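You operate a simulated robot arm through the tools that you are given. There is no shell and no other tool. Be economical: measure what you need, move in short steps, check, and stop when the job is done.

You are at the controls of a simulated two-armed robot. One attempt, no reset.

TASK
Put one of the blue boxes from the top of the big cartons on the top of the low table. Close the middle sock label flap. Take the yellow box that says "wristbands" from the low shelf of the low shelving, wall side and leave it on top of the blue pack. Put the slim carton from the middle shelf of the low shelving, wall side on the low shelf of the low shelving, wall side. Put the black pack marked "27" from the low shelf of the low shelving, open side on the middle shelf of the low shelving, wall side and the black pack marked "62" on the middle shelf of the low shelving, open side. Put the black box on the middle of the long bench away on the middle shelf of the grey rack. Do these in any order.

The check looks at the end state, three seconds after you hand in, the way a careful person would. Anything else that was tipped, shoved, dropped, spilled or broken makes it a failure.

THE ROBOT
Two 7-joint arms with three-finger grippers on one trunk, on a base that drives. Base frame: it is fixed to the floor where the robot stands at the start and does not move with it; the origin is under the middle of the robot, x ahead of it, y to its left, z up. Units: m, rad, N and s.
The left shoulder is at the start at [0.046, 0.154, 0.996], the right one opposite. With the tool pointing down near the work surface each hand reaches from about 0.1 to 0.6 m from the robot's upright axis, wherever it stands, measured 20 degrees to its own side. Places, roughly: black box (6x6x5 cm) [0.5, -1.9, 0.8]; black pack [0.75, 4, 0.5]; blue box [0.5, 0.25, 0.75]; blue box (8x6x4 cm) [0.5, 0.1, 0.8]; blue pack [0, 4, 0.5]; low shelf of the low shelving, wall side [0.1, 3.9, 0.5]; low table [3.8, -0.8, 0.7]; middle shelf of the grey rack [3.8, -3.4, 0.5]; middle shelf of the low shelving, open side [0.6, 3.9, 0.9]; middle shelf of the low shelving, wall side [0.1, 3.9, 0.9]; middle sock label flap [-1.1, 1, 1]; slim carton [0, 3.75, 1]; yellow box [0.25, 3.75, 0.5]. Payload 2.69 kg a hand.
The TCP of each hand is the grasp point between the finger pads, 0.029 m short of the fingertips. In the tool frame z runs along the fingers and y along their closing line. The gripper opens to 0.12 m. The gripper's body begins 0.078 m behind the TCP.
Orientation is told as [roll, pitch, yaw] about the base's x, y, z axes, in that order, counted from this pose: with the fingers straight down and closing along the base's y, the tool's x points along the base's -x, its y along +y and its z along -z.

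THE INTERFACE
- The arms move only by the tool nudge_tool. It takes "left_steps", "right_steps" or both (then of equal length, played together; a hand with none holds still); each is a list of rows, each an object (a shift or turn left out is 0, a gripper value left out holds the last) with "delta_pos": the shift along the tool's x, y, z in units of 150 mm (1.0 is 150 mm), a list of three; "dr": the turn, a rotation vector about the tool's x, y, z in units of 60 degrees (1.0 is 60 degrees), a list of three; "jaw": the finger opening in m, from 0 to 0.12. In form: [{"delta_pos": [x, y, z], "dr": [ax, ay, az], "jaw": jaw}, ...]. A call has 1 to 20 rows; each row is the pose to reach, as a shift and turn from the pose commanded when the call began, along the tool's axes at that moment. A call with a number of a shift or a turn outside -1 to 1 is refused whole. Each row takes 0.2 s and may step no farther than 0.05 m and 0.15 rad from the row before; otherwise, or with a gripper value out of range, the whole call is refused. Where a pose cannot be reached the arm comes as near as it can. A force on the tool above 40 N (or 10 N above the force at the start of the call, whichever is more), or a blocked arm, ends the call early, and 0.2 s more pass. The fingers move at their own pace and stop on an object; they squeeze with about 26 N. The grip force told is the motor's: it shows also when the fingers shut on nothing. Time passes only in rows, and 0.2 s behind the last, so rows that repeat a pose let the fingers close. The reply holds the time, the measured pose of the TCP, the force on the tool along the base axes, the opening and the grip force, in the units named above and with some noise, with the torque about the TCP (base axes, N m) and any sound that the robot's microphone picked up.
- Cameras (640 x 400 px; columns grow to the right, rows downward): "scene" is now at [0.1583, 0.0298, 1.167]; the picture's right is [0.31, -0.95, 0.00], its down [-0.31, -0.10, -0.94] and it looks along [0.90, 0.29, -0.33] (base axes); focal length 250 px, centre (320, 200). "left" rides on the left gripper at [0.063, 0, -0.104] in its tool frame; the picture's right is [0.00, 1.00, 0.00], its down [-0.83, 0.00, -0.56] and it looks along [-0.56, 0.00, 0.83] (tool axes); focal length 275 px, centre (320, 200). "right" rides on the right gripper at [0.063, 0, -0.104] in its tool frame; the picture's right is [0.00, 1.00, 0.00], its down [-0.83, 0.00, -0.56] and it looks along [-0.56, 0.00, 0.83] (tool axes); focal length 275 px, centre (320, 200). There is no depth. A picture from a camera that has moved, and an enlarged one, comes with that camera's place and axes in the base frame and with its lens.
- grab_frame(camera): a new picture of that camera. It takes no simulated time.
- raise_lower(by): slides the trunk up (or, below 0, down) by that many m; the arms and the scene camera ride with it, the base frame stays. It gives what a move gives, with no picture.
- steer(legs): drives the robot by 1 to 6 legs, each [ahead, left, turn to the left] in m, m and rad, along the robot's own axes; the way and the turn of a leg run together, so that a leg with both is an arc; at most 1.5 m and 3.142 rad a leg. The arms and the cameras ride along, it lands a little off, and it stops where it bumps. It gives what a move gives.
- aim_head(pan, tilt): turns the head with the scene camera to pan (to the left, within 1.396 rad either way) and tilt (down, from -0.506 to 1.204), counted from straight ahead of the robot. It gives what a move gives.
- close_up(camera, box): a new picture of the part [left, top, right, bottom] of that camera's present view, enlarged. It takes no simulated time.
- hand_in(): hands the job in; it is judged then, once.

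Go step by step. Nothing tells you exact positions but the pictures and the camera data: compare them with the known pose of the tool, close in by small moves and look again before you grip or let go. The budget is 196 turns and 184 pictures, counting those below and the enlarged ones. Unless the task says otherwise, let go and move clear before handing in, and close with one line.

The tools are called after "Request:" as a command line: name --argument value ..., lists and objects as JSON in quotes. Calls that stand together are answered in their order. nudge_tool: Moves the arms, as the interface text tells. Its arguments: {"type":"object","properties":{"left_steps":{"type":"array","items":{"type":"object","properties":{"delta_pos":{"type":"array","items":{"type":"number"}},"dr":{"type":"array","items":{"type":"number"}},"jaw":{"type":"number"}}}},"right_steps":{"type":"array","items":{"type":"object","properties":{"delta_pos":{"type":"array","items":{"type":"number"}},"dr":{"type":"array","items":{"type":"number"}},"jaw":{"type":"number"}}}}},"required":[]} The other tools are called the same way: raise_lower (by) slides the trunk up or down; steer (legs) drives the base; aim_head (pan, tilt) turns the head that bears the scene camera; grab_frame (camera) takes a picture; close_up (camera, box) takes an enlarged picture of a part of a camera's view; hand_in () hands the job in.

At the start:

```text
time_s: 0.0
left_ee_pos: [0.4059, 0.2483, 1.1095]
left_ee_rot: [0.001, -0.001, 0.0]
left_contact_force: [-0.1, 0.4, 0.7]
left_torque: [0.03, 0.0, 0.01]
left_finger_gap: 0.1201
left_grip_force: 0.0
right_ee_pos: [0.3414, -0.0452, 1.0641]
right_ee_rot: [0.0, 0.001, 0.002]
right_contact_force: [0.2, 0.5, -0.3]
right_torque: [0.02, 0.02, 0.03]
right_finger_gap: 0.1203
right_grip_force: 0.1
trunk travel left (down, up): [-0.365, 0.073]
robot x, y, heading: [0.0024, 0.0021, -0.002]
head pan, tilt: [0.316, 0.333]
```

scene: 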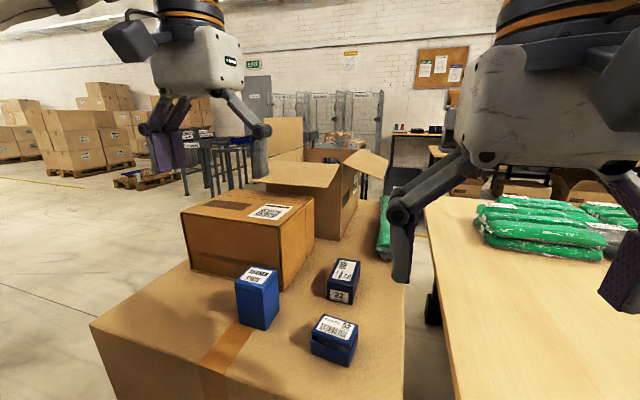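
right: 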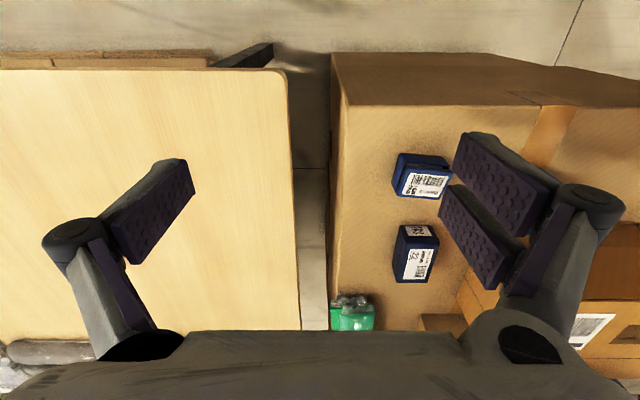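
left: 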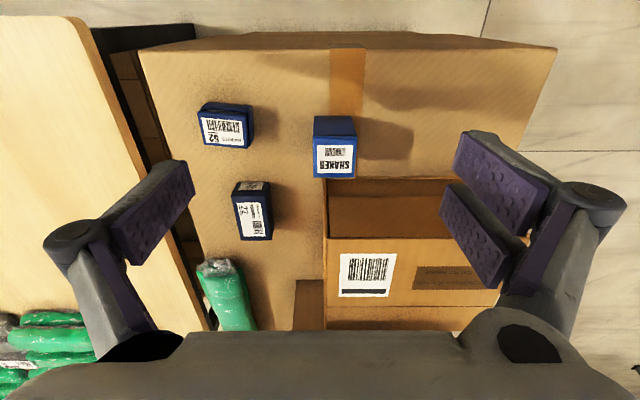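

I see three blue boxes on the big carton ahead, and a bench to the right. Before moving I'll look around with the head to learn the layout.

Request:
aim_head --pan -0.9 --tilt 0.35

Request:
grab_frame --camera "scene"

Request:
aim_head --pan 1.35 --tilt 0.25

Request:
grab_frame --camera "scene"

```text
time_s: 1.4
left_ee_pos: [0.4038, 0.2482, 1.11]
left_ee_rot: [0.0, -0.001, 0.001]
left_contact_force: [0.1, -0.3, 0.6]
left_torque: [0.03, 0.0, -0.03]
left_finger_gap: 0.1199
left_grip_force: 0.1
right_ee_pos: [0.3405, -0.0446, 1.0633]
right_ee_rot: [0.0, -0.002, 0.002]
right_contact_force: [0.2, 1.0, 0.1]
right_torque: [-0.02, -0.01, 0.05]
right_finger_gap: 0.12
right_grip_force: 0.1
trunk travel left (down, up): [-0.365, 0.073]
robot x, y, heading: [-0.0006, -0.0032, 0.001]
head pan, tilt: [-0.901, 0.351]
```

```text
180 pictures are left
camera scene: at [0.1276, -0.0721, 1.1653], right [-0.78, -0.62, 0.0], down [-0.21, 0.27, -0.94], along [0.58, -0.74, -0.34], focal length 250 px, centre (320, 200)
```

scene: 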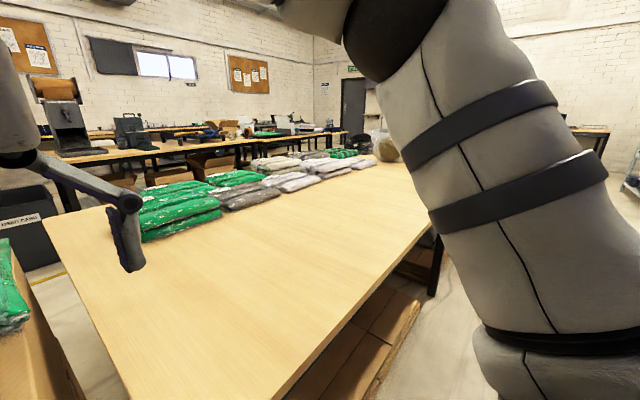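

```text
time_s: 3.5
left_ee_pos: [0.405, 0.2486, 1.1098]
left_ee_rot: [0.001, -0.001, 0.0]
left_contact_force: [-0.3, 0.1, -0.5]
left_torque: [-0.03, -0.01, 0.02]
left_finger_gap: 0.12
left_grip_force: 0.1
right_ee_pos: [0.3402, -0.0448, 1.0626]
right_ee_rot: [0.001, 0.0, -0.001]
right_contact_force: [0.6, -0.2, -0.6]
right_torque: [0.0, 0.02, -0.04]
right_finger_gap: 0.1199
right_grip_force: 0.1
trunk travel left (down, up): [-0.365, 0.073]
robot x, y, heading: [-0.0026, 0.002, -0.001]
head pan, tilt: [1.349, 0.25]
```

```text
179 pictures are left
camera scene: at [0.0903, 0.0919, 1.1748], right [0.98, -0.22, 0.0], down [-0.05, -0.24, -0.97], along [0.21, 0.95, -0.25], focal length 250 px, centre (320, 200)
```

scene: 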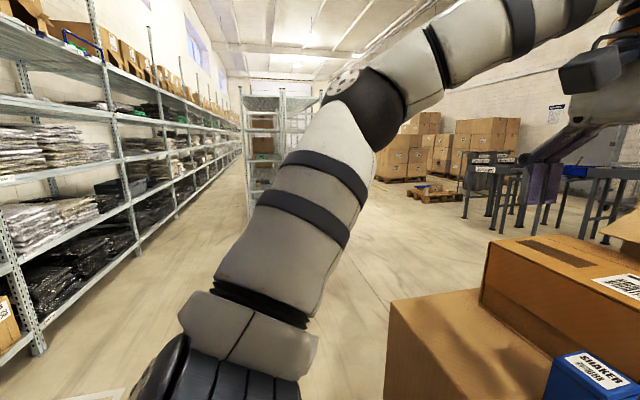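

The bench runs off to the right and the shelving is on the left/behind. I'll take blue box "52" (about [0.485, 0.11], top z≈0.81) with the left hand; first hover above it, right hand out of the way.

Request:
nudge_tool --left_steps '[{"delta_pos": [-0.1, -0.18, 0.2]}, {"delta_pos": [-0.2, -0.36, 0.4]}, {"delta_pos": [-0.3, -0.54, 0.6]}, {"delta_pos": [-0.4, -0.72, 0.8]}, {"delta_pos": [-0.533, -0.92, 0.95]}, {"delta_pos": [-0.533, -0.92, 0.95]}]' --right_steps '[{"delta_pos": [0, -0.2, 0]}, {"delta_pos": [0, -0.4, 0]}, {"delta_pos": [0, -0.6, 0]}, {"delta_pos": [0, -0.8, 0]}, {"delta_pos": [0, -0.8, 0]}, {"delta_pos": [0, -0.8, 0]}]'

Request:
grab_frame --camera "left"

```text
time_s: 4.9
left_ee_pos: [0.484, 0.1104, 0.9665]
left_ee_rot: [0.001, 0.0, 0.0]
left_contact_force: [0.0, 0.3, 0.5]
left_torque: [-0.05, 0.02, -0.02]
left_finger_gap: 0.1197
left_grip_force: 0.0
right_ee_pos: [0.341, -0.1625, 1.0611]
right_ee_rot: [-0.002, -0.001, 0.0]
right_contact_force: [-0.9, -0.5, -0.7]
right_torque: [0.0, -0.02, -0.02]
right_finger_gap: 0.1198
right_grip_force: 0.1
trunk travel left (down, up): [-0.365, 0.073]
robot x, y, heading: [0.0012, 0.0015, -0.003]
head pan, tilt: [1.349, 0.25]
```

```text
178 pictures are left
camera left: at [0.42, 0.1106, 1.072], right [0.0, 1.0, 0.0], down [0.83, 0.0, 0.56], along [0.56, 0.0, -0.83], focal length 275 px, centre (320, 200)
```

left: 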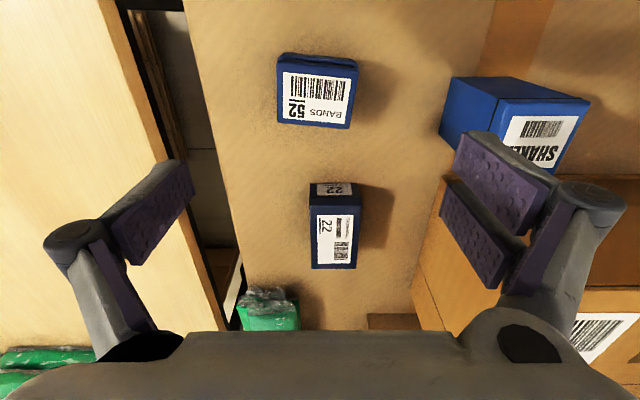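

Box 52 is centred under the hand, rotated about −8°. I want its height and the carton-top level before lowering, so I'll look from the head.

Request:
aim_head --pan 0.2 --tilt 0.75

Request:
grab_frame --camera "scene"

```text
time_s: 6.3
left_ee_pos: [0.4856, 0.1117, 0.9662]
left_ee_rot: [-0.001, -0.001, -0.001]
left_contact_force: [-0.8, -1.1, 0.6]
left_torque: [-0.04, 0.01, -0.03]
left_finger_gap: 0.1199
left_grip_force: 0.1
right_ee_pos: [0.3407, -0.1633, 1.0623]
right_ee_rot: [0.001, -0.002, 0.001]
right_contact_force: [-0.2, -0.1, -0.4]
right_torque: [-0.02, 0.0, -0.02]
right_finger_gap: 0.12
right_grip_force: 0.2
trunk travel left (down, up): [-0.365, 0.073]
robot x, y, heading: [-0.0024, 0.0, 0.003]
head pan, tilt: [0.201, 0.75]
```

```text
177 pictures are left
camera scene: at [0.1509, 0.0174, 1.1297], right [0.2, -0.98, 0.0], down [-0.67, -0.14, -0.73], along [0.72, 0.15, -0.68], focal length 250 px, centre (320, 200)
```

scene: 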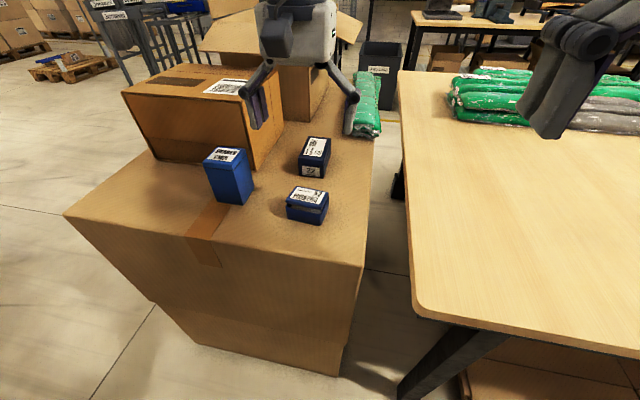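

Box height is about 4 cm on a carton top at ~0.773. Rotating to match and lowering around it.

Request:
nudge_tool --left_steps '[{"delta_pos": [0, -0.02, 0.3], "dr": [0, 0, 0.13]}, {"delta_pos": [0, -0.02, 0.6], "dr": [0, 0, 0.13]}, {"delta_pos": [0, -0.02, 0.85], "dr": [0, 0, 0.13]}, {"delta_pos": [0, -0.02, 1.0], "dr": [0, 0, 0.13]}]'

Request:
nudge_tool --left_steps '[{"delta_pos": [0, 0, 0.07]}, {"delta_pos": [0, 0, 0.07], "jaw": 0.03}, {"delta_pos": [0, 0, 0.07], "jaw": 0.03}, {"delta_pos": [0, 0, 0.07], "jaw": 0.03}]'

Request:
grab_frame --camera "left"

```text
time_s: 7.3
left_ee_pos: [0.486, 0.1079, 0.8173]
left_ee_rot: [-0.001, 0.0, -0.135]
left_contact_force: [-0.5, 0.0, 0.4]
left_torque: [-0.02, 0.03, 0.0]
left_finger_gap: 0.1199
left_grip_force: 0.1
right_ee_pos: [0.3409, -0.1625, 1.0615]
right_ee_rot: [0.0, 0.0, -0.002]
right_contact_force: [-0.5, 0.3, 0.3]
right_torque: [0.0, 0.02, 0.0]
right_finger_gap: 0.1201
right_grip_force: 0.0
trunk travel left (down, up): [-0.365, 0.073]
robot x, y, heading: [-0.0034, 0.0013, 0.003]
head pan, tilt: [0.201, 0.75]
```

```text
time_s: 8.3
left_ee_pos: [0.4847, 0.1076, 0.808]
left_ee_rot: [0.001, -0.002, -0.137]
left_contact_force: [0.4, 0.9, 9.9]
left_torque: [0.26, 0.02, -0.01]
left_finger_gap: 0.0703
left_grip_force: 25.8
right_ee_pos: [0.3405, -0.1631, 1.0617]
right_ee_rot: [0.001, -0.002, -0.001]
right_contact_force: [-0.7, 0.1, 0.3]
right_torque: [0.04, 0.01, 0.02]
right_finger_gap: 0.1201
right_grip_force: 0.1
trunk travel left (down, up): [-0.365, 0.073]
robot x, y, heading: [-0.0008, -0.0051, -0.004]
head pan, tilt: [0.201, 0.75]
```

```text
176 pictures are left
camera left: at [0.4212, 0.1158, 0.9124], right [0.14, 0.99, 0.0], down [0.82, -0.12, 0.56], along [0.55, -0.08, -0.83], focal length 275 px, centre (320, 200)
```

left: 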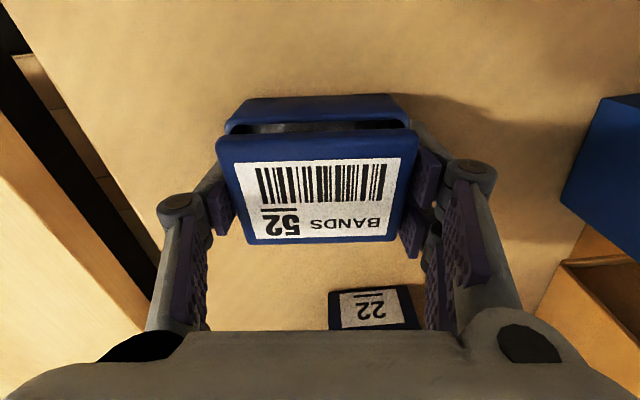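

Box 52 is gripped. Lifting it, then driving right along the bench toward the black box.

Request:
nudge_tool --left_steps '[{"delta_pos": [0, 0, -0.2]}, {"delta_pos": [0, 0, -0.5]}, {"delta_pos": [0, 0, -0.8]}, {"delta_pos": [0.2, 0, -1.0]}, {"delta_pos": [0.5, 0, -1.0]}, {"delta_pos": [0.8, 0, -1.0]}, {"delta_pos": [0.8, 0, -1.0]}]'

Request:
aim_head --pan -0.5 --tilt 0.5

Request:
steer --legs '[[0, -1.2, 0]]'

Request:
grab_frame --camera "scene"

```text
time_s: 9.9
left_ee_pos: [0.3661, 0.1238, 0.9576]
left_ee_rot: [0.0, -0.002, -0.134]
left_contact_force: [0.8, -0.4, -0.3]
left_torque: [-0.02, 0.04, 0.02]
left_finger_gap: 0.0699
left_grip_force: 26.1
right_ee_pos: [0.341, -0.1626, 1.0614]
right_ee_rot: [0.0, 0.0, 0.001]
right_contact_force: [0.2, -0.4, 0.2]
right_torque: [-0.01, -0.02, 0.02]
right_finger_gap: 0.12
right_grip_force: 0.1
trunk travel left (down, up): [-0.365, 0.073]
robot x, y, heading: [0.0003, -0.0018, -0.002]
head pan, tilt: [0.201, 0.75]
```

```text
time_s: 10.9
left_ee_pos: [0.3664, 0.124, 0.9563]
left_ee_rot: [-0.001, 0.0, -0.136]
left_contact_force: [-0.2, -0.1, -1.6]
left_torque: [-0.01, 0.02, 0.03]
left_finger_gap: 0.0697
left_grip_force: 26.1
right_ee_pos: [0.34, -0.1628, 1.0621]
right_ee_rot: [0.001, -0.002, -0.001]
right_contact_force: [-0.8, 0.8, 0.4]
right_torque: [0.02, -0.02, -0.02]
right_finger_gap: 0.1203
right_grip_force: 0.0
trunk travel left (down, up): [-0.365, 0.073]
robot x, y, heading: [-0.0045, 0.0018, -0.001]
head pan, tilt: [-0.499, 0.499]
```

```text
time_s: 20.5
left_ee_pos: [0.3756, -1.0818, 0.9578]
left_ee_rot: [0.0, 0.001, -0.115]
left_contact_force: [0.9, -1.0, -0.7]
left_torque: [0.03, 0.04, 0.02]
left_finger_gap: 0.0693
left_grip_force: 25.7
right_ee_pos: [0.3572, -1.3678, 1.0621]
right_ee_rot: [0.0, 0.001, 0.021]
right_contact_force: [-0.6, 0.1, 1.5]
right_torque: [0.0, 0.0, -0.02]
right_finger_gap: 0.1198
right_grip_force: 0.0
trunk travel left (down, up): [-0.365, 0.073]
robot x, y, heading: [0.0118, -1.2086, 0.019]
head pan, tilt: [-0.499, 0.499]
```

```text
175 pictures are left
camera scene: at [0.1636, -1.2521, 1.1517], right [-0.46, -0.89, 0.0], down [-0.43, 0.22, -0.88], along [0.78, -0.4, -0.48], focal length 250 px, centre (320, 200)
```

scene: 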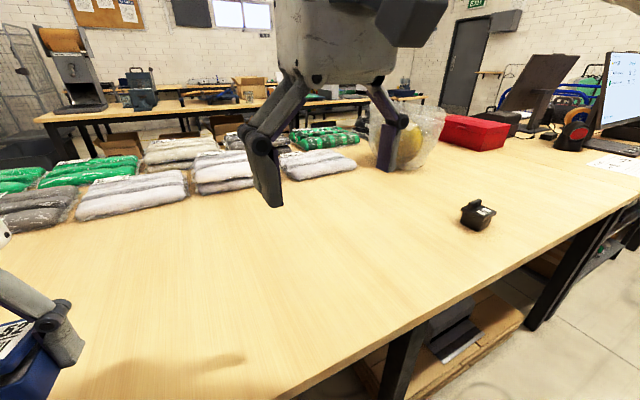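

The black box sits at about [0.487, −1.915]. Driving 0.6 m further right and looking with the right hand's camera.

Request:
steer --legs '[[0, -0.6, -0.02]]'

Request:
grab_frame --camera "right"

Request:
grab_frame --camera "scene"

```text
time_s: 25.5
left_ee_pos: [0.3834, -1.6844, 0.957]
left_ee_rot: [0.001, -0.001, -0.149]
left_contact_force: [-0.5, 0.2, -0.2]
left_torque: [-0.02, -0.01, -0.04]
left_finger_gap: 0.0694
left_grip_force: 25.7
right_ee_pos: [0.3535, -1.971, 1.0613]
right_ee_rot: [0.0, -0.001, -0.016]
right_contact_force: [0.6, -0.8, -0.5]
right_torque: [0.04, 0.01, 0.0]
right_finger_gap: 0.1198
right_grip_force: 0.0
trunk travel left (down, up): [-0.365, 0.073]
robot x, y, heading: [0.0138, -1.8016, -0.017]
head pan, tilt: [-0.499, 0.499]
```

```text
174 pictures are left
camera right: at [0.2893, -1.9706, 1.1661], right [0.01, 1.0, 0.0], down [0.83, -0.01, 0.56], along [0.56, -0.01, -0.83], focal length 275 px, centre (320, 200)
```

right: 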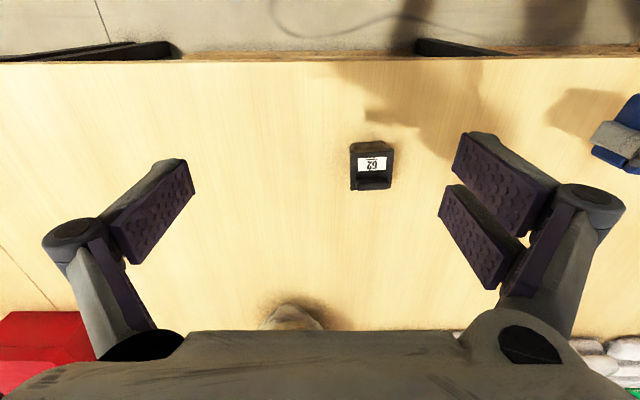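

```text
173 pictures are left
camera scene: at [0.1641, -1.849, 1.1517], right [-0.49, -0.87, 0.0], down [-0.42, 0.24, -0.88], along [0.76, -0.43, -0.48], focal length 250 px, centre (320, 200)
```

scene: 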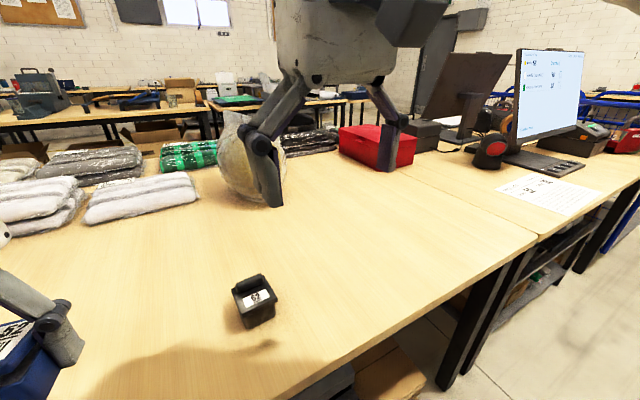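

A small black box with a recess sits at about [0.475, −1.892]. Moving the right hand above it.

Request:
nudge_tool --right_steps '[{"delta_pos": [-0.2, 0.12, 0.2]}, {"delta_pos": [-0.4, 0.24, 0.4]}, {"delta_pos": [-0.6, 0.36, 0.6]}, {"delta_pos": [-0.8, 0.5, 0.8]}, {"delta_pos": [-0.8, 0.52, 0.9]}, {"delta_pos": [-0.8, 0.52, 0.9]}]'

Request:
grab_frame --camera "right"

Request:
close_up --camera "scene" --box '[200, 250, 300, 340]'

```text
time_s: 26.9
left_ee_pos: [0.3823, -1.6871, 0.9562]
left_ee_rot: [0.0, 0.001, -0.15]
left_contact_force: [0.3, -0.8, -1.4]
left_torque: [0.02, -0.01, 0.01]
left_finger_gap: 0.0694
left_grip_force: 25.6
right_ee_pos: [0.4743, -1.894, 0.9261]
right_ee_rot: [0.001, -0.001, -0.014]
right_contact_force: [-0.5, -0.2, 0.5]
right_torque: [-0.01, -0.01, -0.01]
right_finger_gap: 0.1203
right_grip_force: 0.0
trunk travel left (down, up): [-0.365, 0.073]
robot x, y, heading: [0.0177, -1.8049, -0.014]
head pan, tilt: [-0.499, 0.499]
```

```text
172 pictures are left
camera right: at [0.4098, -1.8941, 1.0306], right [0.01, 1.0, 0.0], down [0.83, -0.01, 0.56], along [0.56, -0.01, -0.83], focal length 275 px, centre (320, 200)
```

right: 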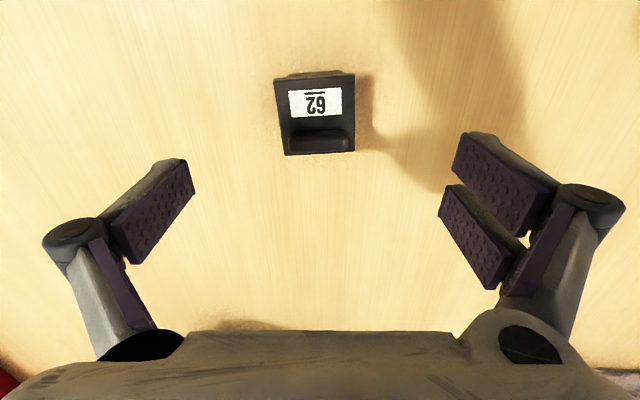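

```text
4.44 times, centred on (250, 295) of scene
camera zoom: at [0.1642, -1.8488, 1.1517], right [-0.49, -0.87, 0.0], down [-0.42, 0.24, -0.88], along [0.76, -0.43, -0.48], focal length 1111 px, centre (631, -222)
```

zoom: 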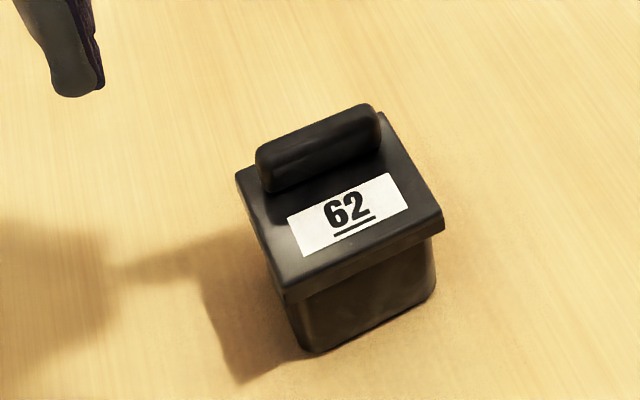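

It's a lidded box marked 62, lid at z≈0.80, bench ≈0.75. Lowering the right hand around it and gripping.

Request:
nudge_tool --right_steps '[{"delta_pos": [-0.02, -0.02, 0.3], "dr": [0, 0, -0.05]}, {"delta_pos": [-0.02, -0.02, 0.6], "dr": [0, 0, -0.05]}, {"delta_pos": [-0.02, -0.02, 0.8], "dr": [0, 0, -0.05]}, {"delta_pos": [-0.02, -0.02, 0.9], "dr": [0, 0, -0.05]}, {"delta_pos": [-0.02, -0.02, 0.9], "dr": [0, 0, -0.05], "jaw": 0.02}, {"delta_pos": [-0.02, -0.02, 0.9], "dr": [0, 0, -0.05], "jaw": 0.02}, {"delta_pos": [-0.02, -0.02, 0.9], "dr": [0, 0, -0.05], "jaw": 0.02}]'

Request:
grab_frame --camera "right"

```text
time_s: 28.5
left_ee_pos: [0.3836, -1.6863, 0.9569]
left_ee_rot: [0.0, 0.001, -0.149]
left_contact_force: [-0.4, -0.5, -0.6]
left_torque: [-0.03, -0.01, 0.02]
left_finger_gap: 0.0694
left_grip_force: 26.4
right_ee_pos: [0.4744, -1.8986, 0.7931]
right_ee_rot: [0.0, -0.003, 0.036]
right_contact_force: [0.6, -1.0, 6.4]
right_torque: [-0.11, 0.03, 0.07]
right_finger_gap: 0.0594
right_grip_force: 25.9
trunk travel left (down, up): [-0.365, 0.073]
robot x, y, heading: [0.0168, -1.8053, -0.016]
head pan, tilt: [-0.499, 0.499]
```

```text
170 pictures are left
camera right: at [0.4114, -1.8996, 0.8967], right [-0.04, 1.0, 0.0], down [0.83, 0.03, 0.56], along [0.56, 0.02, -0.83], focal length 275 px, centre (320, 200)
```

right: 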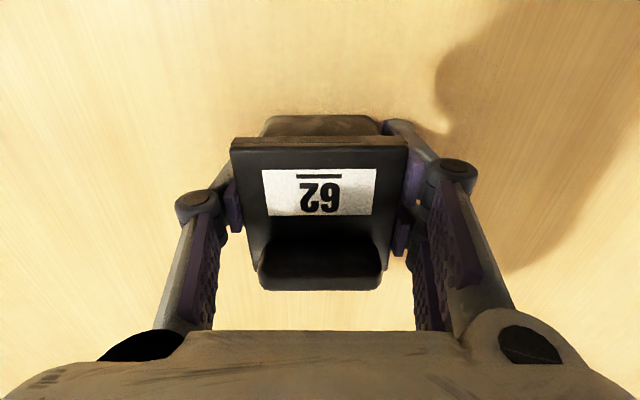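

Gripped at the lid (6 cm). Lifting to see that the whole box comes up.

Request:
nudge_tool --right_steps '[{"delta_pos": [0, 0, -0.3]}, {"delta_pos": [0, 0, -0.6]}, {"delta_pos": [0, 0, -0.9]}, {"delta_pos": [0.3, 0, -1.0]}, {"delta_pos": [0.6, 0, -1.0]}, {"delta_pos": [0.7, 0, -1.0]}, {"delta_pos": [0.7, 0, -1.0]}]'

Request:
grab_frame --camera "scene"

Request:
aim_head --pan -1.39 --tilt 0.3

Request:
grab_frame --camera "scene"

```text
time_s: 30.1
left_ee_pos: [0.3838, -1.6863, 0.9564]
left_ee_rot: [0.0, 0.0, -0.149]
left_contact_force: [0.2, -0.4, -0.9]
left_torque: [-0.02, -0.02, 0.02]
left_finger_gap: 0.0697
left_grip_force: 26.0
right_ee_pos: [0.3716, -1.9018, 0.9426]
right_ee_rot: [0.0, -0.001, 0.038]
right_contact_force: [0.4, 0.0, -1.1]
right_torque: [-0.01, 0.02, -0.01]
right_finger_gap: 0.0593
right_grip_force: 26.2
trunk travel left (down, up): [-0.365, 0.073]
robot x, y, heading: [0.0166, -1.8031, -0.013]
head pan, tilt: [-0.499, 0.499]
```

```text
169 pictures are left
camera scene: at [0.1642, -1.8489, 1.1516], right [-0.49, -0.87, 0.0], down [-0.42, 0.24, -0.88], along [0.76, -0.43, -0.48], focal length 250 px, centre (320, 200)
```

scene: 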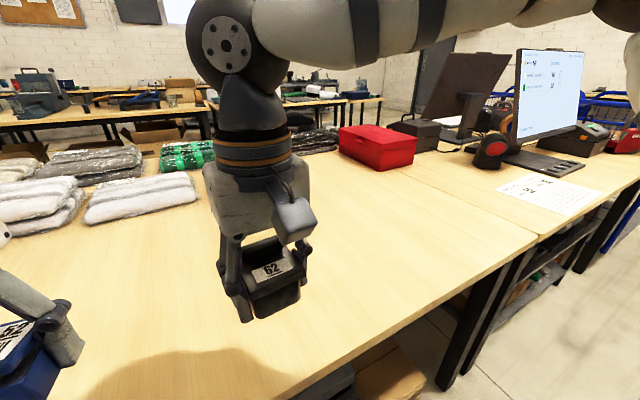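

```text
time_s: 31.3
left_ee_pos: [0.3838, -1.6862, 0.9558]
left_ee_rot: [0.0, 0.001, -0.15]
left_contact_force: [0.3, -0.6, -1.5]
left_torque: [0.02, 0.0, 0.02]
left_finger_gap: 0.069
left_grip_force: 26.5
right_ee_pos: [0.371, -1.9032, 0.9413]
right_ee_rot: [-0.001, 0.0, 0.037]
right_contact_force: [0.9, -0.1, -0.1]
right_torque: [0.02, -0.03, 0.0]
right_finger_gap: 0.0593
right_grip_force: 25.9
trunk travel left (down, up): [-0.365, 0.073]
robot x, y, heading: [0.0142, -1.8028, -0.014]
head pan, tilt: [-1.389, 0.3]
```

```text
168 pictures are left
camera scene: at [0.1005, -1.8962, 1.17], right [-0.99, -0.17, 0.0], down [-0.05, 0.29, -0.96], along [0.16, -0.94, -0.3], focal length 250 px, centre (320, 200)
```

scene: 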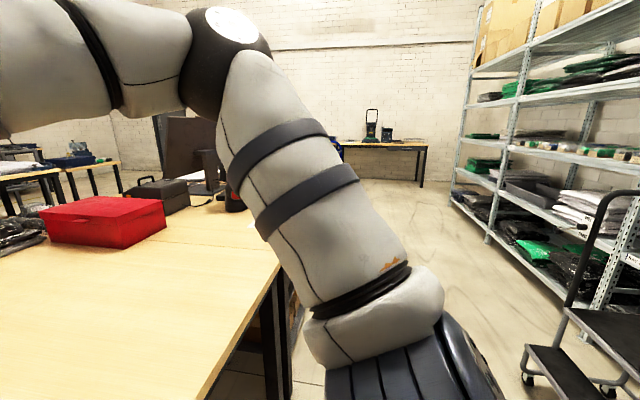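

The box came up whole. I need to find a way around the bench to the low table and grey rack, so I'll look ahead at a shallow angle.

Request:
aim_head --pan 0.35 --tilt 0.1

Request:
grab_frame --camera "scene"

Request:
aim_head --pan -0.45 --tilt 0.1

Request:
grab_frame --camera "scene"

```text
time_s: 33.1
left_ee_pos: [0.3829, -1.6856, 0.9556]
left_ee_rot: [-0.001, 0.0, -0.151]
left_contact_force: [-0.8, 0.1, -1.4]
left_torque: [0.02, 0.02, 0.01]
left_finger_gap: 0.0696
left_grip_force: 25.9
right_ee_pos: [0.3709, -1.9015, 0.9411]
right_ee_rot: [0.0, 0.0, 0.036]
right_contact_force: [0.1, 0.6, -0.8]
right_torque: [-0.01, 0.0, 0.01]
right_finger_gap: 0.0594
right_grip_force: 26.1
trunk travel left (down, up): [-0.365, 0.073]
robot x, y, heading: [0.0141, -1.8035, -0.013]
head pan, tilt: [0.351, 0.099]
```

```text
167 pictures are left
camera scene: at [0.1718, -1.7739, 1.1887], right [0.33, -0.94, 0.0], down [-0.09, -0.03, -0.99], along [0.94, 0.33, -0.1], focal length 250 px, centre (320, 200)
```

scene: 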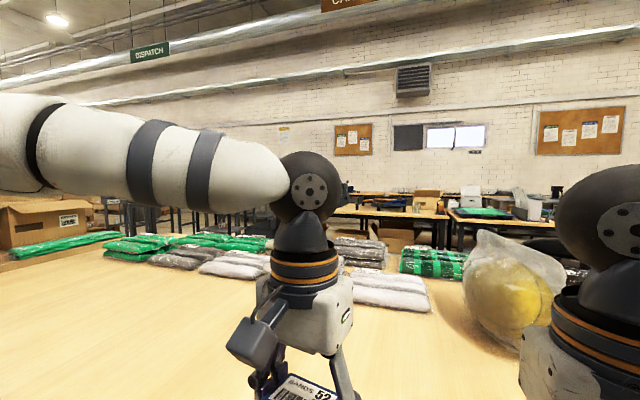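

```text
time_s: 34.2
left_ee_pos: [0.3832, -1.6857, 0.9565]
left_ee_rot: [0.0, -0.001, -0.15]
left_contact_force: [-0.4, 0.1, -0.3]
left_torque: [0.0, 0.01, 0.01]
left_finger_gap: 0.0694
left_grip_force: 25.9
right_ee_pos: [0.3706, -1.903, 0.9417]
right_ee_rot: [0.0, -0.001, 0.036]
right_contact_force: [-0.9, 0.9, -1.0]
right_torque: [0.01, 0.0, 0.01]
right_finger_gap: 0.0593
right_grip_force: 26.2
trunk travel left (down, up): [-0.365, 0.073]
robot x, y, heading: [0.0146, -1.8031, -0.008]
head pan, tilt: [-0.45, 0.099]
```

```text
166 pictures are left
camera scene: at [0.1672, -1.8454, 1.1887], right [-0.45, -0.89, 0.0], down [-0.09, 0.04, -0.99], along [0.89, -0.45, -0.1], focal length 250 px, centre (320, 200)
```

scene: 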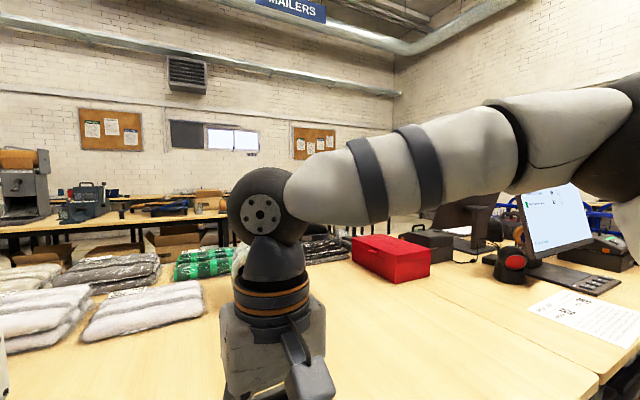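

The floor beyond is hidden. I'll back off, turn to face −y, and look down the corridor.

Request:
steer --legs '[[-0.2, 0, 0], [0, 0, -1.57]]'

Request:
aim_head --pan 0.4 --tilt 0.3

Request:
grab_frame --camera "scene"

```text
time_s: 39.6
left_ee_pos: [-0.0735, -2.1721, 0.9563]
left_ee_rot: [-0.001, 0.0, -1.739]
left_contact_force: [-0.3, 0.1, -1.1]
left_torque: [-0.02, 0.02, -0.03]
left_finger_gap: 0.0693
left_grip_force: 26.0
right_ee_pos: [-0.2878, -2.1564, 0.9411]
right_ee_rot: [0.0, 0.0, -1.55]
right_contact_force: [0.2, 0.1, -0.1]
right_torque: [-0.01, -0.01, -0.02]
right_finger_gap: 0.0594
right_grip_force: 25.9
trunk travel left (down, up): [-0.365, 0.073]
robot x, y, heading: [-0.1879, -1.8019, -1.599]
head pan, tilt: [-0.45, 0.099]
```

```text
time_s: 40.8
left_ee_pos: [-0.0723, -2.1703, 0.9565]
left_ee_rot: [0.0, 0.001, -1.738]
left_contact_force: [0.8, -0.3, -0.5]
left_torque: [0.03, 0.02, 0.01]
left_finger_gap: 0.0697
left_grip_force: 25.7
right_ee_pos: [-0.2891, -2.1559, 0.9434]
right_ee_rot: [0.0, 0.0, -1.548]
right_contact_force: [0.5, 0.1, -1.0]
right_torque: [-0.02, -0.03, 0.01]
right_finger_gap: 0.0593
right_grip_force: 25.8
trunk travel left (down, up): [-0.365, 0.073]
robot x, y, heading: [-0.1833, -1.8011, -1.602]
head pan, tilt: [0.4, 0.3]
```

```text
165 pictures are left
camera scene: at [-0.1533, -1.957, 1.1701], right [-0.93, -0.36, 0.0], down [-0.11, 0.28, -0.96], along [0.34, -0.89, -0.3], focal length 250 px, centre (320, 200)
```

scene: 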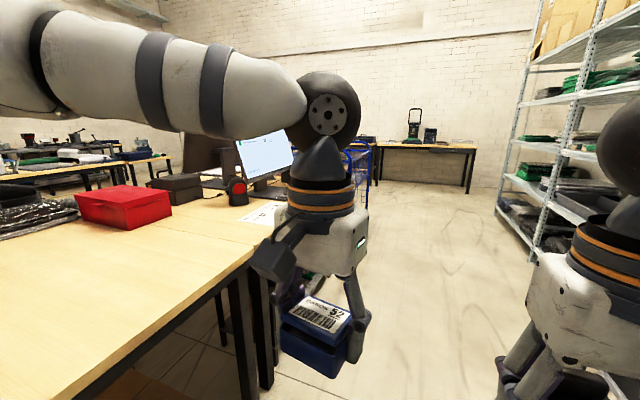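

Request:
aim_head --pan -0.35 --tilt 0.5

Request:
grab_frame --camera "scene"

```text
time_s: 41.9
left_ee_pos: [-0.072, -2.1711, 0.9565]
left_ee_rot: [0.0, -0.001, -1.739]
left_contact_force: [0.0, 0.0, -0.8]
left_torque: [0.01, 0.0, -0.01]
left_finger_gap: 0.0693
left_grip_force: 25.3
right_ee_pos: [-0.2892, -2.1559, 0.9425]
right_ee_rot: [0.0, -0.001, -1.551]
right_contact_force: [0.6, -0.1, -1.1]
right_torque: [-0.01, -0.01, 0.0]
right_finger_gap: 0.0596
right_grip_force: 25.7
trunk travel left (down, up): [-0.365, 0.073]
robot x, y, heading: [-0.1848, -1.802, -1.601]
head pan, tilt: [-0.351, 0.499]
```

```text
164 pictures are left
camera scene: at [-0.2207, -1.9543, 1.1517], right [-0.93, 0.37, 0.0], down [0.18, 0.44, -0.88], along [-0.33, -0.82, -0.48], focal length 250 px, centre (320, 200)
```

scene: 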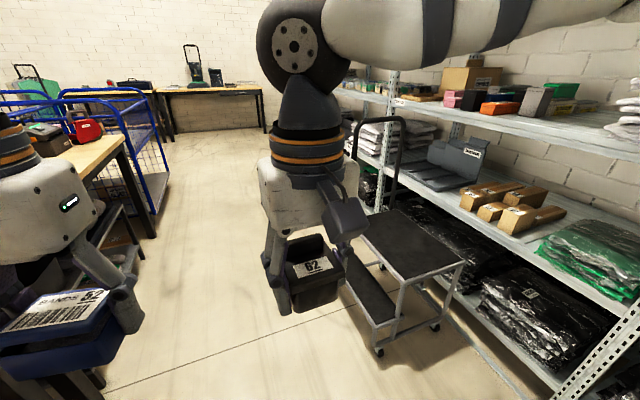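

The corridor is clear (stool at x<−0.7, bench edge at 0.3, blue cage cart to y≈−4.25). Driving forward about 3 m, then turning to face +x and looking.

Request:
steer --legs '[[1.5, 0, 0.03], [1.5, 0, 0], [0, 0, 1.57]]'

Request:
aim_head --pan 0.35 --tilt 0.3

Request:
grab_frame --camera "scene"

Request:
aim_head --pan -0.45 --tilt 0.3

Request:
grab_frame --camera "scene"

```text
time_s: 60.0
left_ee_pos: [0.19, -4.6408, 0.9556]
left_ee_rot: [-0.001, 0.0, -0.125]
left_contact_force: [0.2, 0.6, -0.5]
left_torque: [0.01, -0.03, 0.01]
left_finger_gap: 0.0695
left_grip_force: 26.2
right_ee_pos: [0.1822, -4.858, 0.9418]
right_ee_rot: [-0.001, 0.0, 0.061]
right_contact_force: [0.6, 0.5, -0.7]
right_torque: [0.0, -0.01, -0.01]
right_finger_gap: 0.0593
right_grip_force: 25.6
trunk travel left (down, up): [-0.365, 0.073]
robot x, y, heading: [-0.1765, -4.7663, 0.009]
head pan, tilt: [-0.351, 0.499]
```

```text
time_s: 61.1
left_ee_pos: [0.1898, -4.6412, 0.9568]
left_ee_rot: [0.0, -0.001, -0.125]
left_contact_force: [0.5, 0.0, -0.6]
left_torque: [0.03, 0.03, -0.01]
left_finger_gap: 0.0692
left_grip_force: 26.0
right_ee_pos: [0.1829, -4.8582, 0.9419]
right_ee_rot: [0.0, 0.0, 0.064]
right_contact_force: [-0.3, 0.6, -0.6]
right_torque: [0.0, -0.02, 0.0]
right_finger_gap: 0.0597
right_grip_force: 25.6
trunk travel left (down, up): [-0.365, 0.073]
robot x, y, heading: [-0.1774, -4.7672, 0.015]
head pan, tilt: [0.351, 0.3]
```

```text
163 pictures are left
camera scene: at [-0.0179, -4.7338, 1.17], right [0.35, -0.94, 0.0], down [-0.28, -0.1, -0.96], along [0.89, 0.34, -0.3], focal length 250 px, centre (320, 200)
```

scene: 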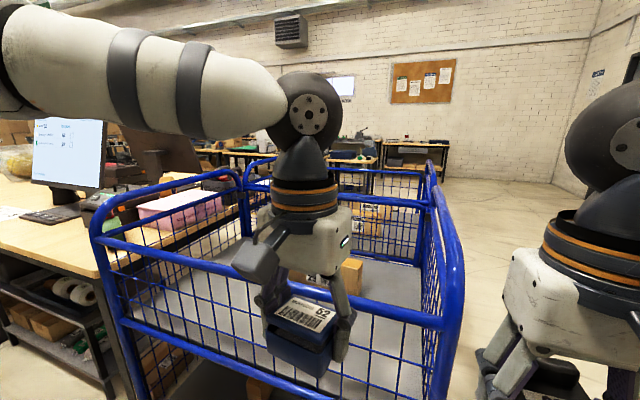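

```text
time_s: 62.2
left_ee_pos: [0.1893, -4.6401, 0.9559]
left_ee_rot: [0.0, -0.001, -0.127]
left_contact_force: [-1.4, 0.6, -1.0]
left_torque: [-0.07, 0.03, -0.02]
left_finger_gap: 0.0694
left_grip_force: 26.0
right_ee_pos: [0.1833, -4.8584, 0.9416]
right_ee_rot: [0.0, 0.002, 0.064]
right_contact_force: [0.5, -0.1, -0.7]
right_torque: [-0.02, 0.02, -0.02]
right_finger_gap: 0.0594
right_grip_force: 26.1
trunk travel left (down, up): [-0.365, 0.073]
robot x, y, heading: [-0.1734, -4.7674, 0.014]
head pan, tilt: [-0.45, 0.3]
```

```text
162 pictures are left
camera scene: at [-0.0208, -4.8063, 1.1701], right [-0.43, -0.91, 0.0], down [-0.27, 0.13, -0.96], along [0.86, -0.41, -0.3], focal length 250 px, centre (320, 200)
```

scene: 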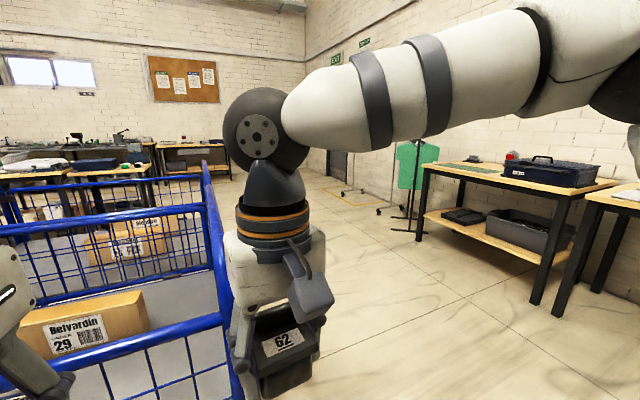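

The blue cage cart blocks directly ahead; the lane is between it (y≈−4.85) and a table (y≈−6.7). Sidestep right, drive forward along y≈−5.6, and look again.

Request:
steer --legs '[[0, -0.85, 0], [1.5, 0, 0], [0.8, 0, 0]]'

Request:
aim_head --pan 0.9 --tilt 0.2

Request:
grab_frame --camera "scene"

Request:
aim_head --pan 0.1 --tilt 0.2

Request:
grab_frame --camera "scene"

```text
time_s: 80.4
left_ee_pos: [2.5394, -5.4517, 0.9573]
left_ee_rot: [-0.001, 0.001, -0.123]
left_contact_force: [0.4, 0.4, -0.8]
left_torque: [-0.01, 0.04, -0.01]
left_finger_gap: 0.0694
left_grip_force: 26.2
right_ee_pos: [2.5326, -5.6683, 0.9425]
right_ee_rot: [0.001, 0.0, 0.067]
right_contact_force: [0.1, -0.4, -0.8]
right_torque: [0.0, 0.02, -0.01]
right_finger_gap: 0.0593
right_grip_force: 25.6
trunk travel left (down, up): [-0.365, 0.073]
robot x, y, heading: [2.1716, -5.5802, 0.012]
head pan, tilt: [-0.45, 0.3]
```

```text
time_s: 81.9
left_ee_pos: [2.5393, -5.4505, 0.9573]
left_ee_rot: [0.0, 0.001, -0.121]
left_contact_force: [-0.6, 0.3, -0.7]
left_torque: [0.01, 0.01, 0.03]
left_finger_gap: 0.0695
left_grip_force: 25.9
right_ee_pos: [2.5337, -5.6686, 0.942]
right_ee_rot: [0.001, -0.001, 0.067]
right_contact_force: [-0.7, 0.0, -0.8]
right_torque: [0.0, 0.01, 0.01]
right_finger_gap: 0.0595
right_grip_force: 25.7
trunk travel left (down, up): [-0.365, 0.073]
robot x, y, heading: [2.1728, -5.5784, 0.01]
head pan, tilt: [0.901, 0.201]
```

```text
161 pictures are left
camera scene: at [2.3012, -5.5045, 1.1793], right [0.79, -0.61, 0.0], down [-0.12, -0.16, -0.98], along [0.6, 0.78, -0.2], focal length 250 px, centre (320, 200)
```

scene: 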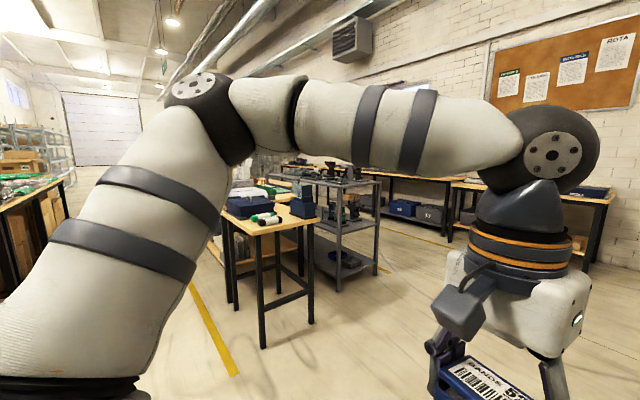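

```text
time_s: 83.0
left_ee_pos: [2.5389, -5.4519, 0.9572]
left_ee_rot: [0.0, -0.001, -0.121]
left_contact_force: [0.7, 0.1, -1.8]
left_torque: [-0.03, 0.0, -0.02]
left_finger_gap: 0.0693
left_grip_force: 26.3
right_ee_pos: [2.5335, -5.6676, 0.9429]
right_ee_rot: [0.001, 0.0, 0.067]
right_contact_force: [0.3, 0.1, 0.2]
right_torque: [-0.03, -0.03, 0.01]
right_finger_gap: 0.0592
right_grip_force: 25.5
trunk travel left (down, up): [-0.365, 0.073]
robot x, y, heading: [2.1747, -5.5812, 0.016]
head pan, tilt: [0.099, 0.201]
```

```text
160 pictures are left
camera scene: at [2.3369, -5.5676, 1.1793], right [0.11, -0.99, 0.0], down [-0.2, -0.02, -0.98], along [0.97, 0.11, -0.2], focal length 250 px, centre (320, 200)
```

scene: 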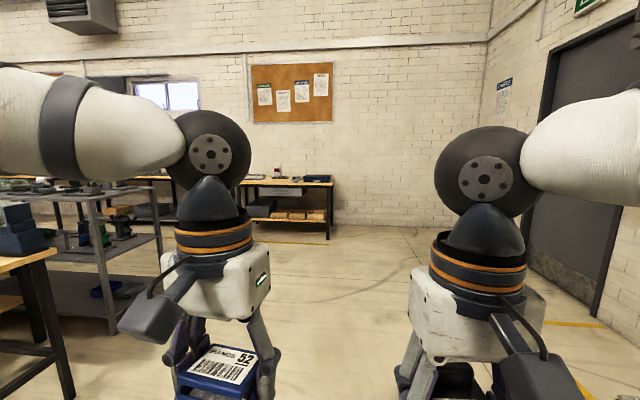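

The grey rack's feet lie near x 3.6–4.1, y −4.05, with an aisle on its far (+x) side before wall tables at x≈5.5. Driving to that aisle and looking up it.

Request:
steer --legs '[[1.3, 0, 0], [1.3, 0, 0], [0, 0, 1.56]]'

Request:
aim_head --pan 0.5 --tilt 0.3

Request:
grab_frame --camera "scene"

Request:
aim_head --pan -0.3 --tilt 0.3

Request:
grab_frame --camera "scene"

```text
time_s: 99.5
left_ee_pos: [4.6665, -5.2075, 0.9564]
left_ee_rot: [-0.001, 0.001, 1.411]
left_contact_force: [0.2, -0.5, -0.2]
left_torque: [-0.01, -0.02, 0.0]
left_finger_gap: 0.0693
left_grip_force: 25.6
right_ee_pos: [4.8829, -5.223, 0.9413]
right_ee_rot: [0.001, 0.001, 1.599]
right_contact_force: [0.1, -0.2, -0.5]
right_torque: [-0.02, 0.02, -0.02]
right_finger_gap: 0.0591
right_grip_force: 26.0
trunk travel left (down, up): [-0.365, 0.073]
robot x, y, heading: [4.7825, -5.5766, 1.542]
head pan, tilt: [0.099, 0.201]
```

```text
time_s: 100.4
left_ee_pos: [4.6665, -5.2073, 0.9573]
left_ee_rot: [0.0, 0.001, 1.411]
left_contact_force: [0.5, -0.4, -0.1]
left_torque: [0.01, 0.01, -0.01]
left_finger_gap: 0.0695
left_grip_force: 26.0
right_ee_pos: [4.8838, -5.2222, 0.9418]
right_ee_rot: [0.001, 0.001, 1.598]
right_contact_force: [0.0, 0.0, -1.0]
right_torque: [0.02, -0.02, -0.03]
right_finger_gap: 0.059
right_grip_force: 26.5
trunk travel left (down, up): [-0.365, 0.073]
robot x, y, heading: [4.7828, -5.5784, 1.547]
head pan, tilt: [0.499, 0.3]
```

```text
159 pictures are left
camera scene: at [4.7408, -5.4231, 1.1701], right [0.89, 0.46, 0.0], down [0.13, -0.26, -0.96], along [-0.44, 0.85, -0.3], focal length 250 px, centre (320, 200)
```

scene: 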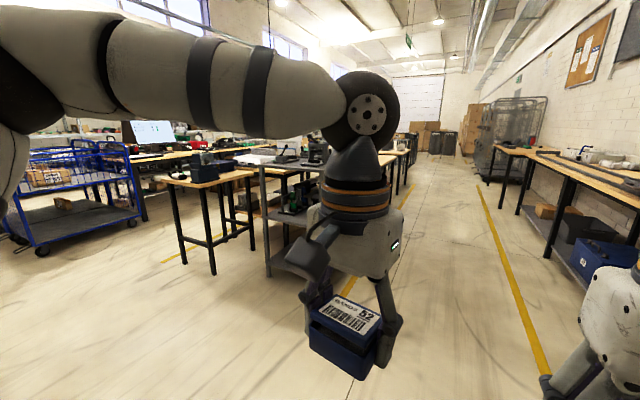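

```text
time_s: 101.5
left_ee_pos: [4.6673, -5.2074, 0.9575]
left_ee_rot: [0.0, -0.001, 1.411]
left_contact_force: [0.5, 0.4, -0.7]
left_torque: [-0.01, 0.01, 0.04]
left_finger_gap: 0.0693
left_grip_force: 26.4
right_ee_pos: [4.8838, -5.2217, 0.9413]
right_ee_rot: [0.0, 0.0, 1.598]
right_contact_force: [0.5, -0.5, -0.4]
right_torque: [-0.01, -0.03, 0.02]
right_finger_gap: 0.0592
right_grip_force: 25.9
trunk travel left (down, up): [-0.365, 0.073]
robot x, y, heading: [4.7856, -5.5788, 1.549]
head pan, tilt: [-0.3, 0.3]
```

```text
158 pictures are left
camera scene: at [4.8131, -5.4177, 1.1701], right [0.95, -0.32, 0.0], down [-0.09, -0.28, -0.96], along [0.3, 0.91, -0.3], focal length 250 px, centre (320, 200)
```

scene: 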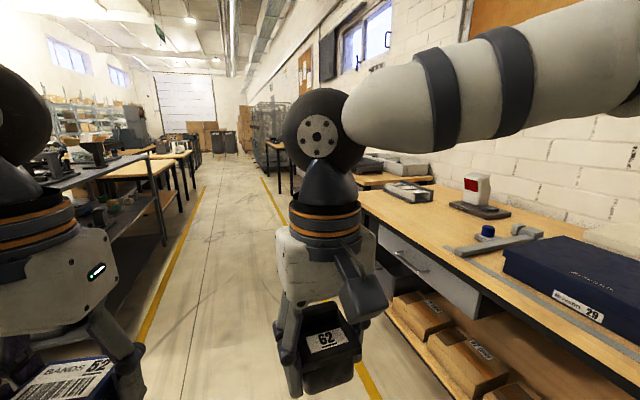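

The aisle is open. Driving up alongside the rack and looking left at it.

Request:
steer --legs '[[1.1, 0, 0.02], [1.05, 0, 0]]'

Request:
aim_head --pan 1.39 --tilt 0.6

Request:
grab_frame --camera "scene"

Request:
aim_head --pan 0.6 --tilt 0.3

Request:
grab_frame --camera "scene"

```text
time_s: 112.0
left_ee_pos: [4.6831, -3.1001, 0.9569]
left_ee_rot: [0.0, -0.001, 1.425]
left_contact_force: [0.1, -0.9, -2.0]
left_torque: [-0.03, -0.01, 0.02]
left_finger_gap: 0.0696
left_grip_force: 26.0
right_ee_pos: [4.9005, -3.1121, 0.942]
right_ee_rot: [-0.001, 0.0, 1.616]
right_contact_force: [-0.7, 0.1, -0.4]
right_torque: [0.01, 0.01, 0.0]
right_finger_gap: 0.0593
right_grip_force: 25.8
trunk travel left (down, up): [-0.365, 0.073]
robot x, y, heading: [4.803, -3.4703, 1.561]
head pan, tilt: [-0.3, 0.3]
```

```text
time_s: 113.7
left_ee_pos: [4.684, -3.0991, 0.9569]
left_ee_rot: [0.001, 0.0, 1.426]
left_contact_force: [-0.1, -0.7, -0.6]
left_torque: [-0.01, -0.03, 0.0]
left_finger_gap: 0.0691
left_grip_force: 26.3
right_ee_pos: [4.8993, -3.1116, 0.9415]
right_ee_rot: [0.002, -0.001, 1.615]
right_contact_force: [0.2, -0.6, -1.1]
right_torque: [0.03, -0.03, 0.02]
right_finger_gap: 0.0594
right_grip_force: 25.7
trunk travel left (down, up): [-0.365, 0.073]
robot x, y, heading: [4.8002, -3.4694, 1.56]
head pan, tilt: [1.389, 0.6]
```

```text
157 pictures are left
camera scene: at [4.7178, -3.3805, 1.1426], right [0.19, 0.98, 0.0], down [0.55, -0.11, -0.83], along [-0.81, 0.16, -0.56], focal length 250 px, centre (320, 200)
```

scene: 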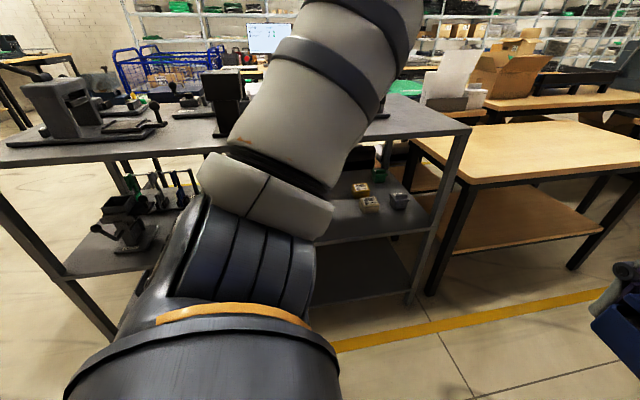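

```text
time_s: 114.8
left_ee_pos: [4.6837, -3.0992, 0.9565]
left_ee_rot: [-0.001, -0.001, 1.427]
left_contact_force: [-0.7, 0.3, -0.3]
left_torque: [0.02, 0.05, -0.01]
left_finger_gap: 0.0693
left_grip_force: 25.9
right_ee_pos: [4.8998, -3.1103, 0.9417]
right_ee_rot: [0.001, 0.001, 1.613]
right_contact_force: [-0.2, -0.6, 0.1]
right_torque: [-0.01, 0.03, 0.0]
right_finger_gap: 0.0592
right_grip_force: 26.4
trunk travel left (down, up): [-0.365, 0.073]
robot x, y, heading: [4.8048, -3.4697, 1.563]
head pan, tilt: [0.6, 0.3]
```

```text
156 pictures are left
camera scene: at [4.7524, -3.3199, 1.17], right [0.83, 0.56, 0.0], down [0.17, -0.25, -0.96], along [-0.53, 0.79, -0.3], focal length 250 px, centre (320, 200)
```

scene: 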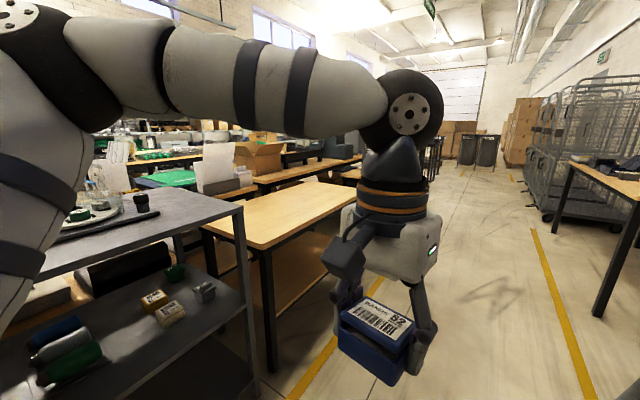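

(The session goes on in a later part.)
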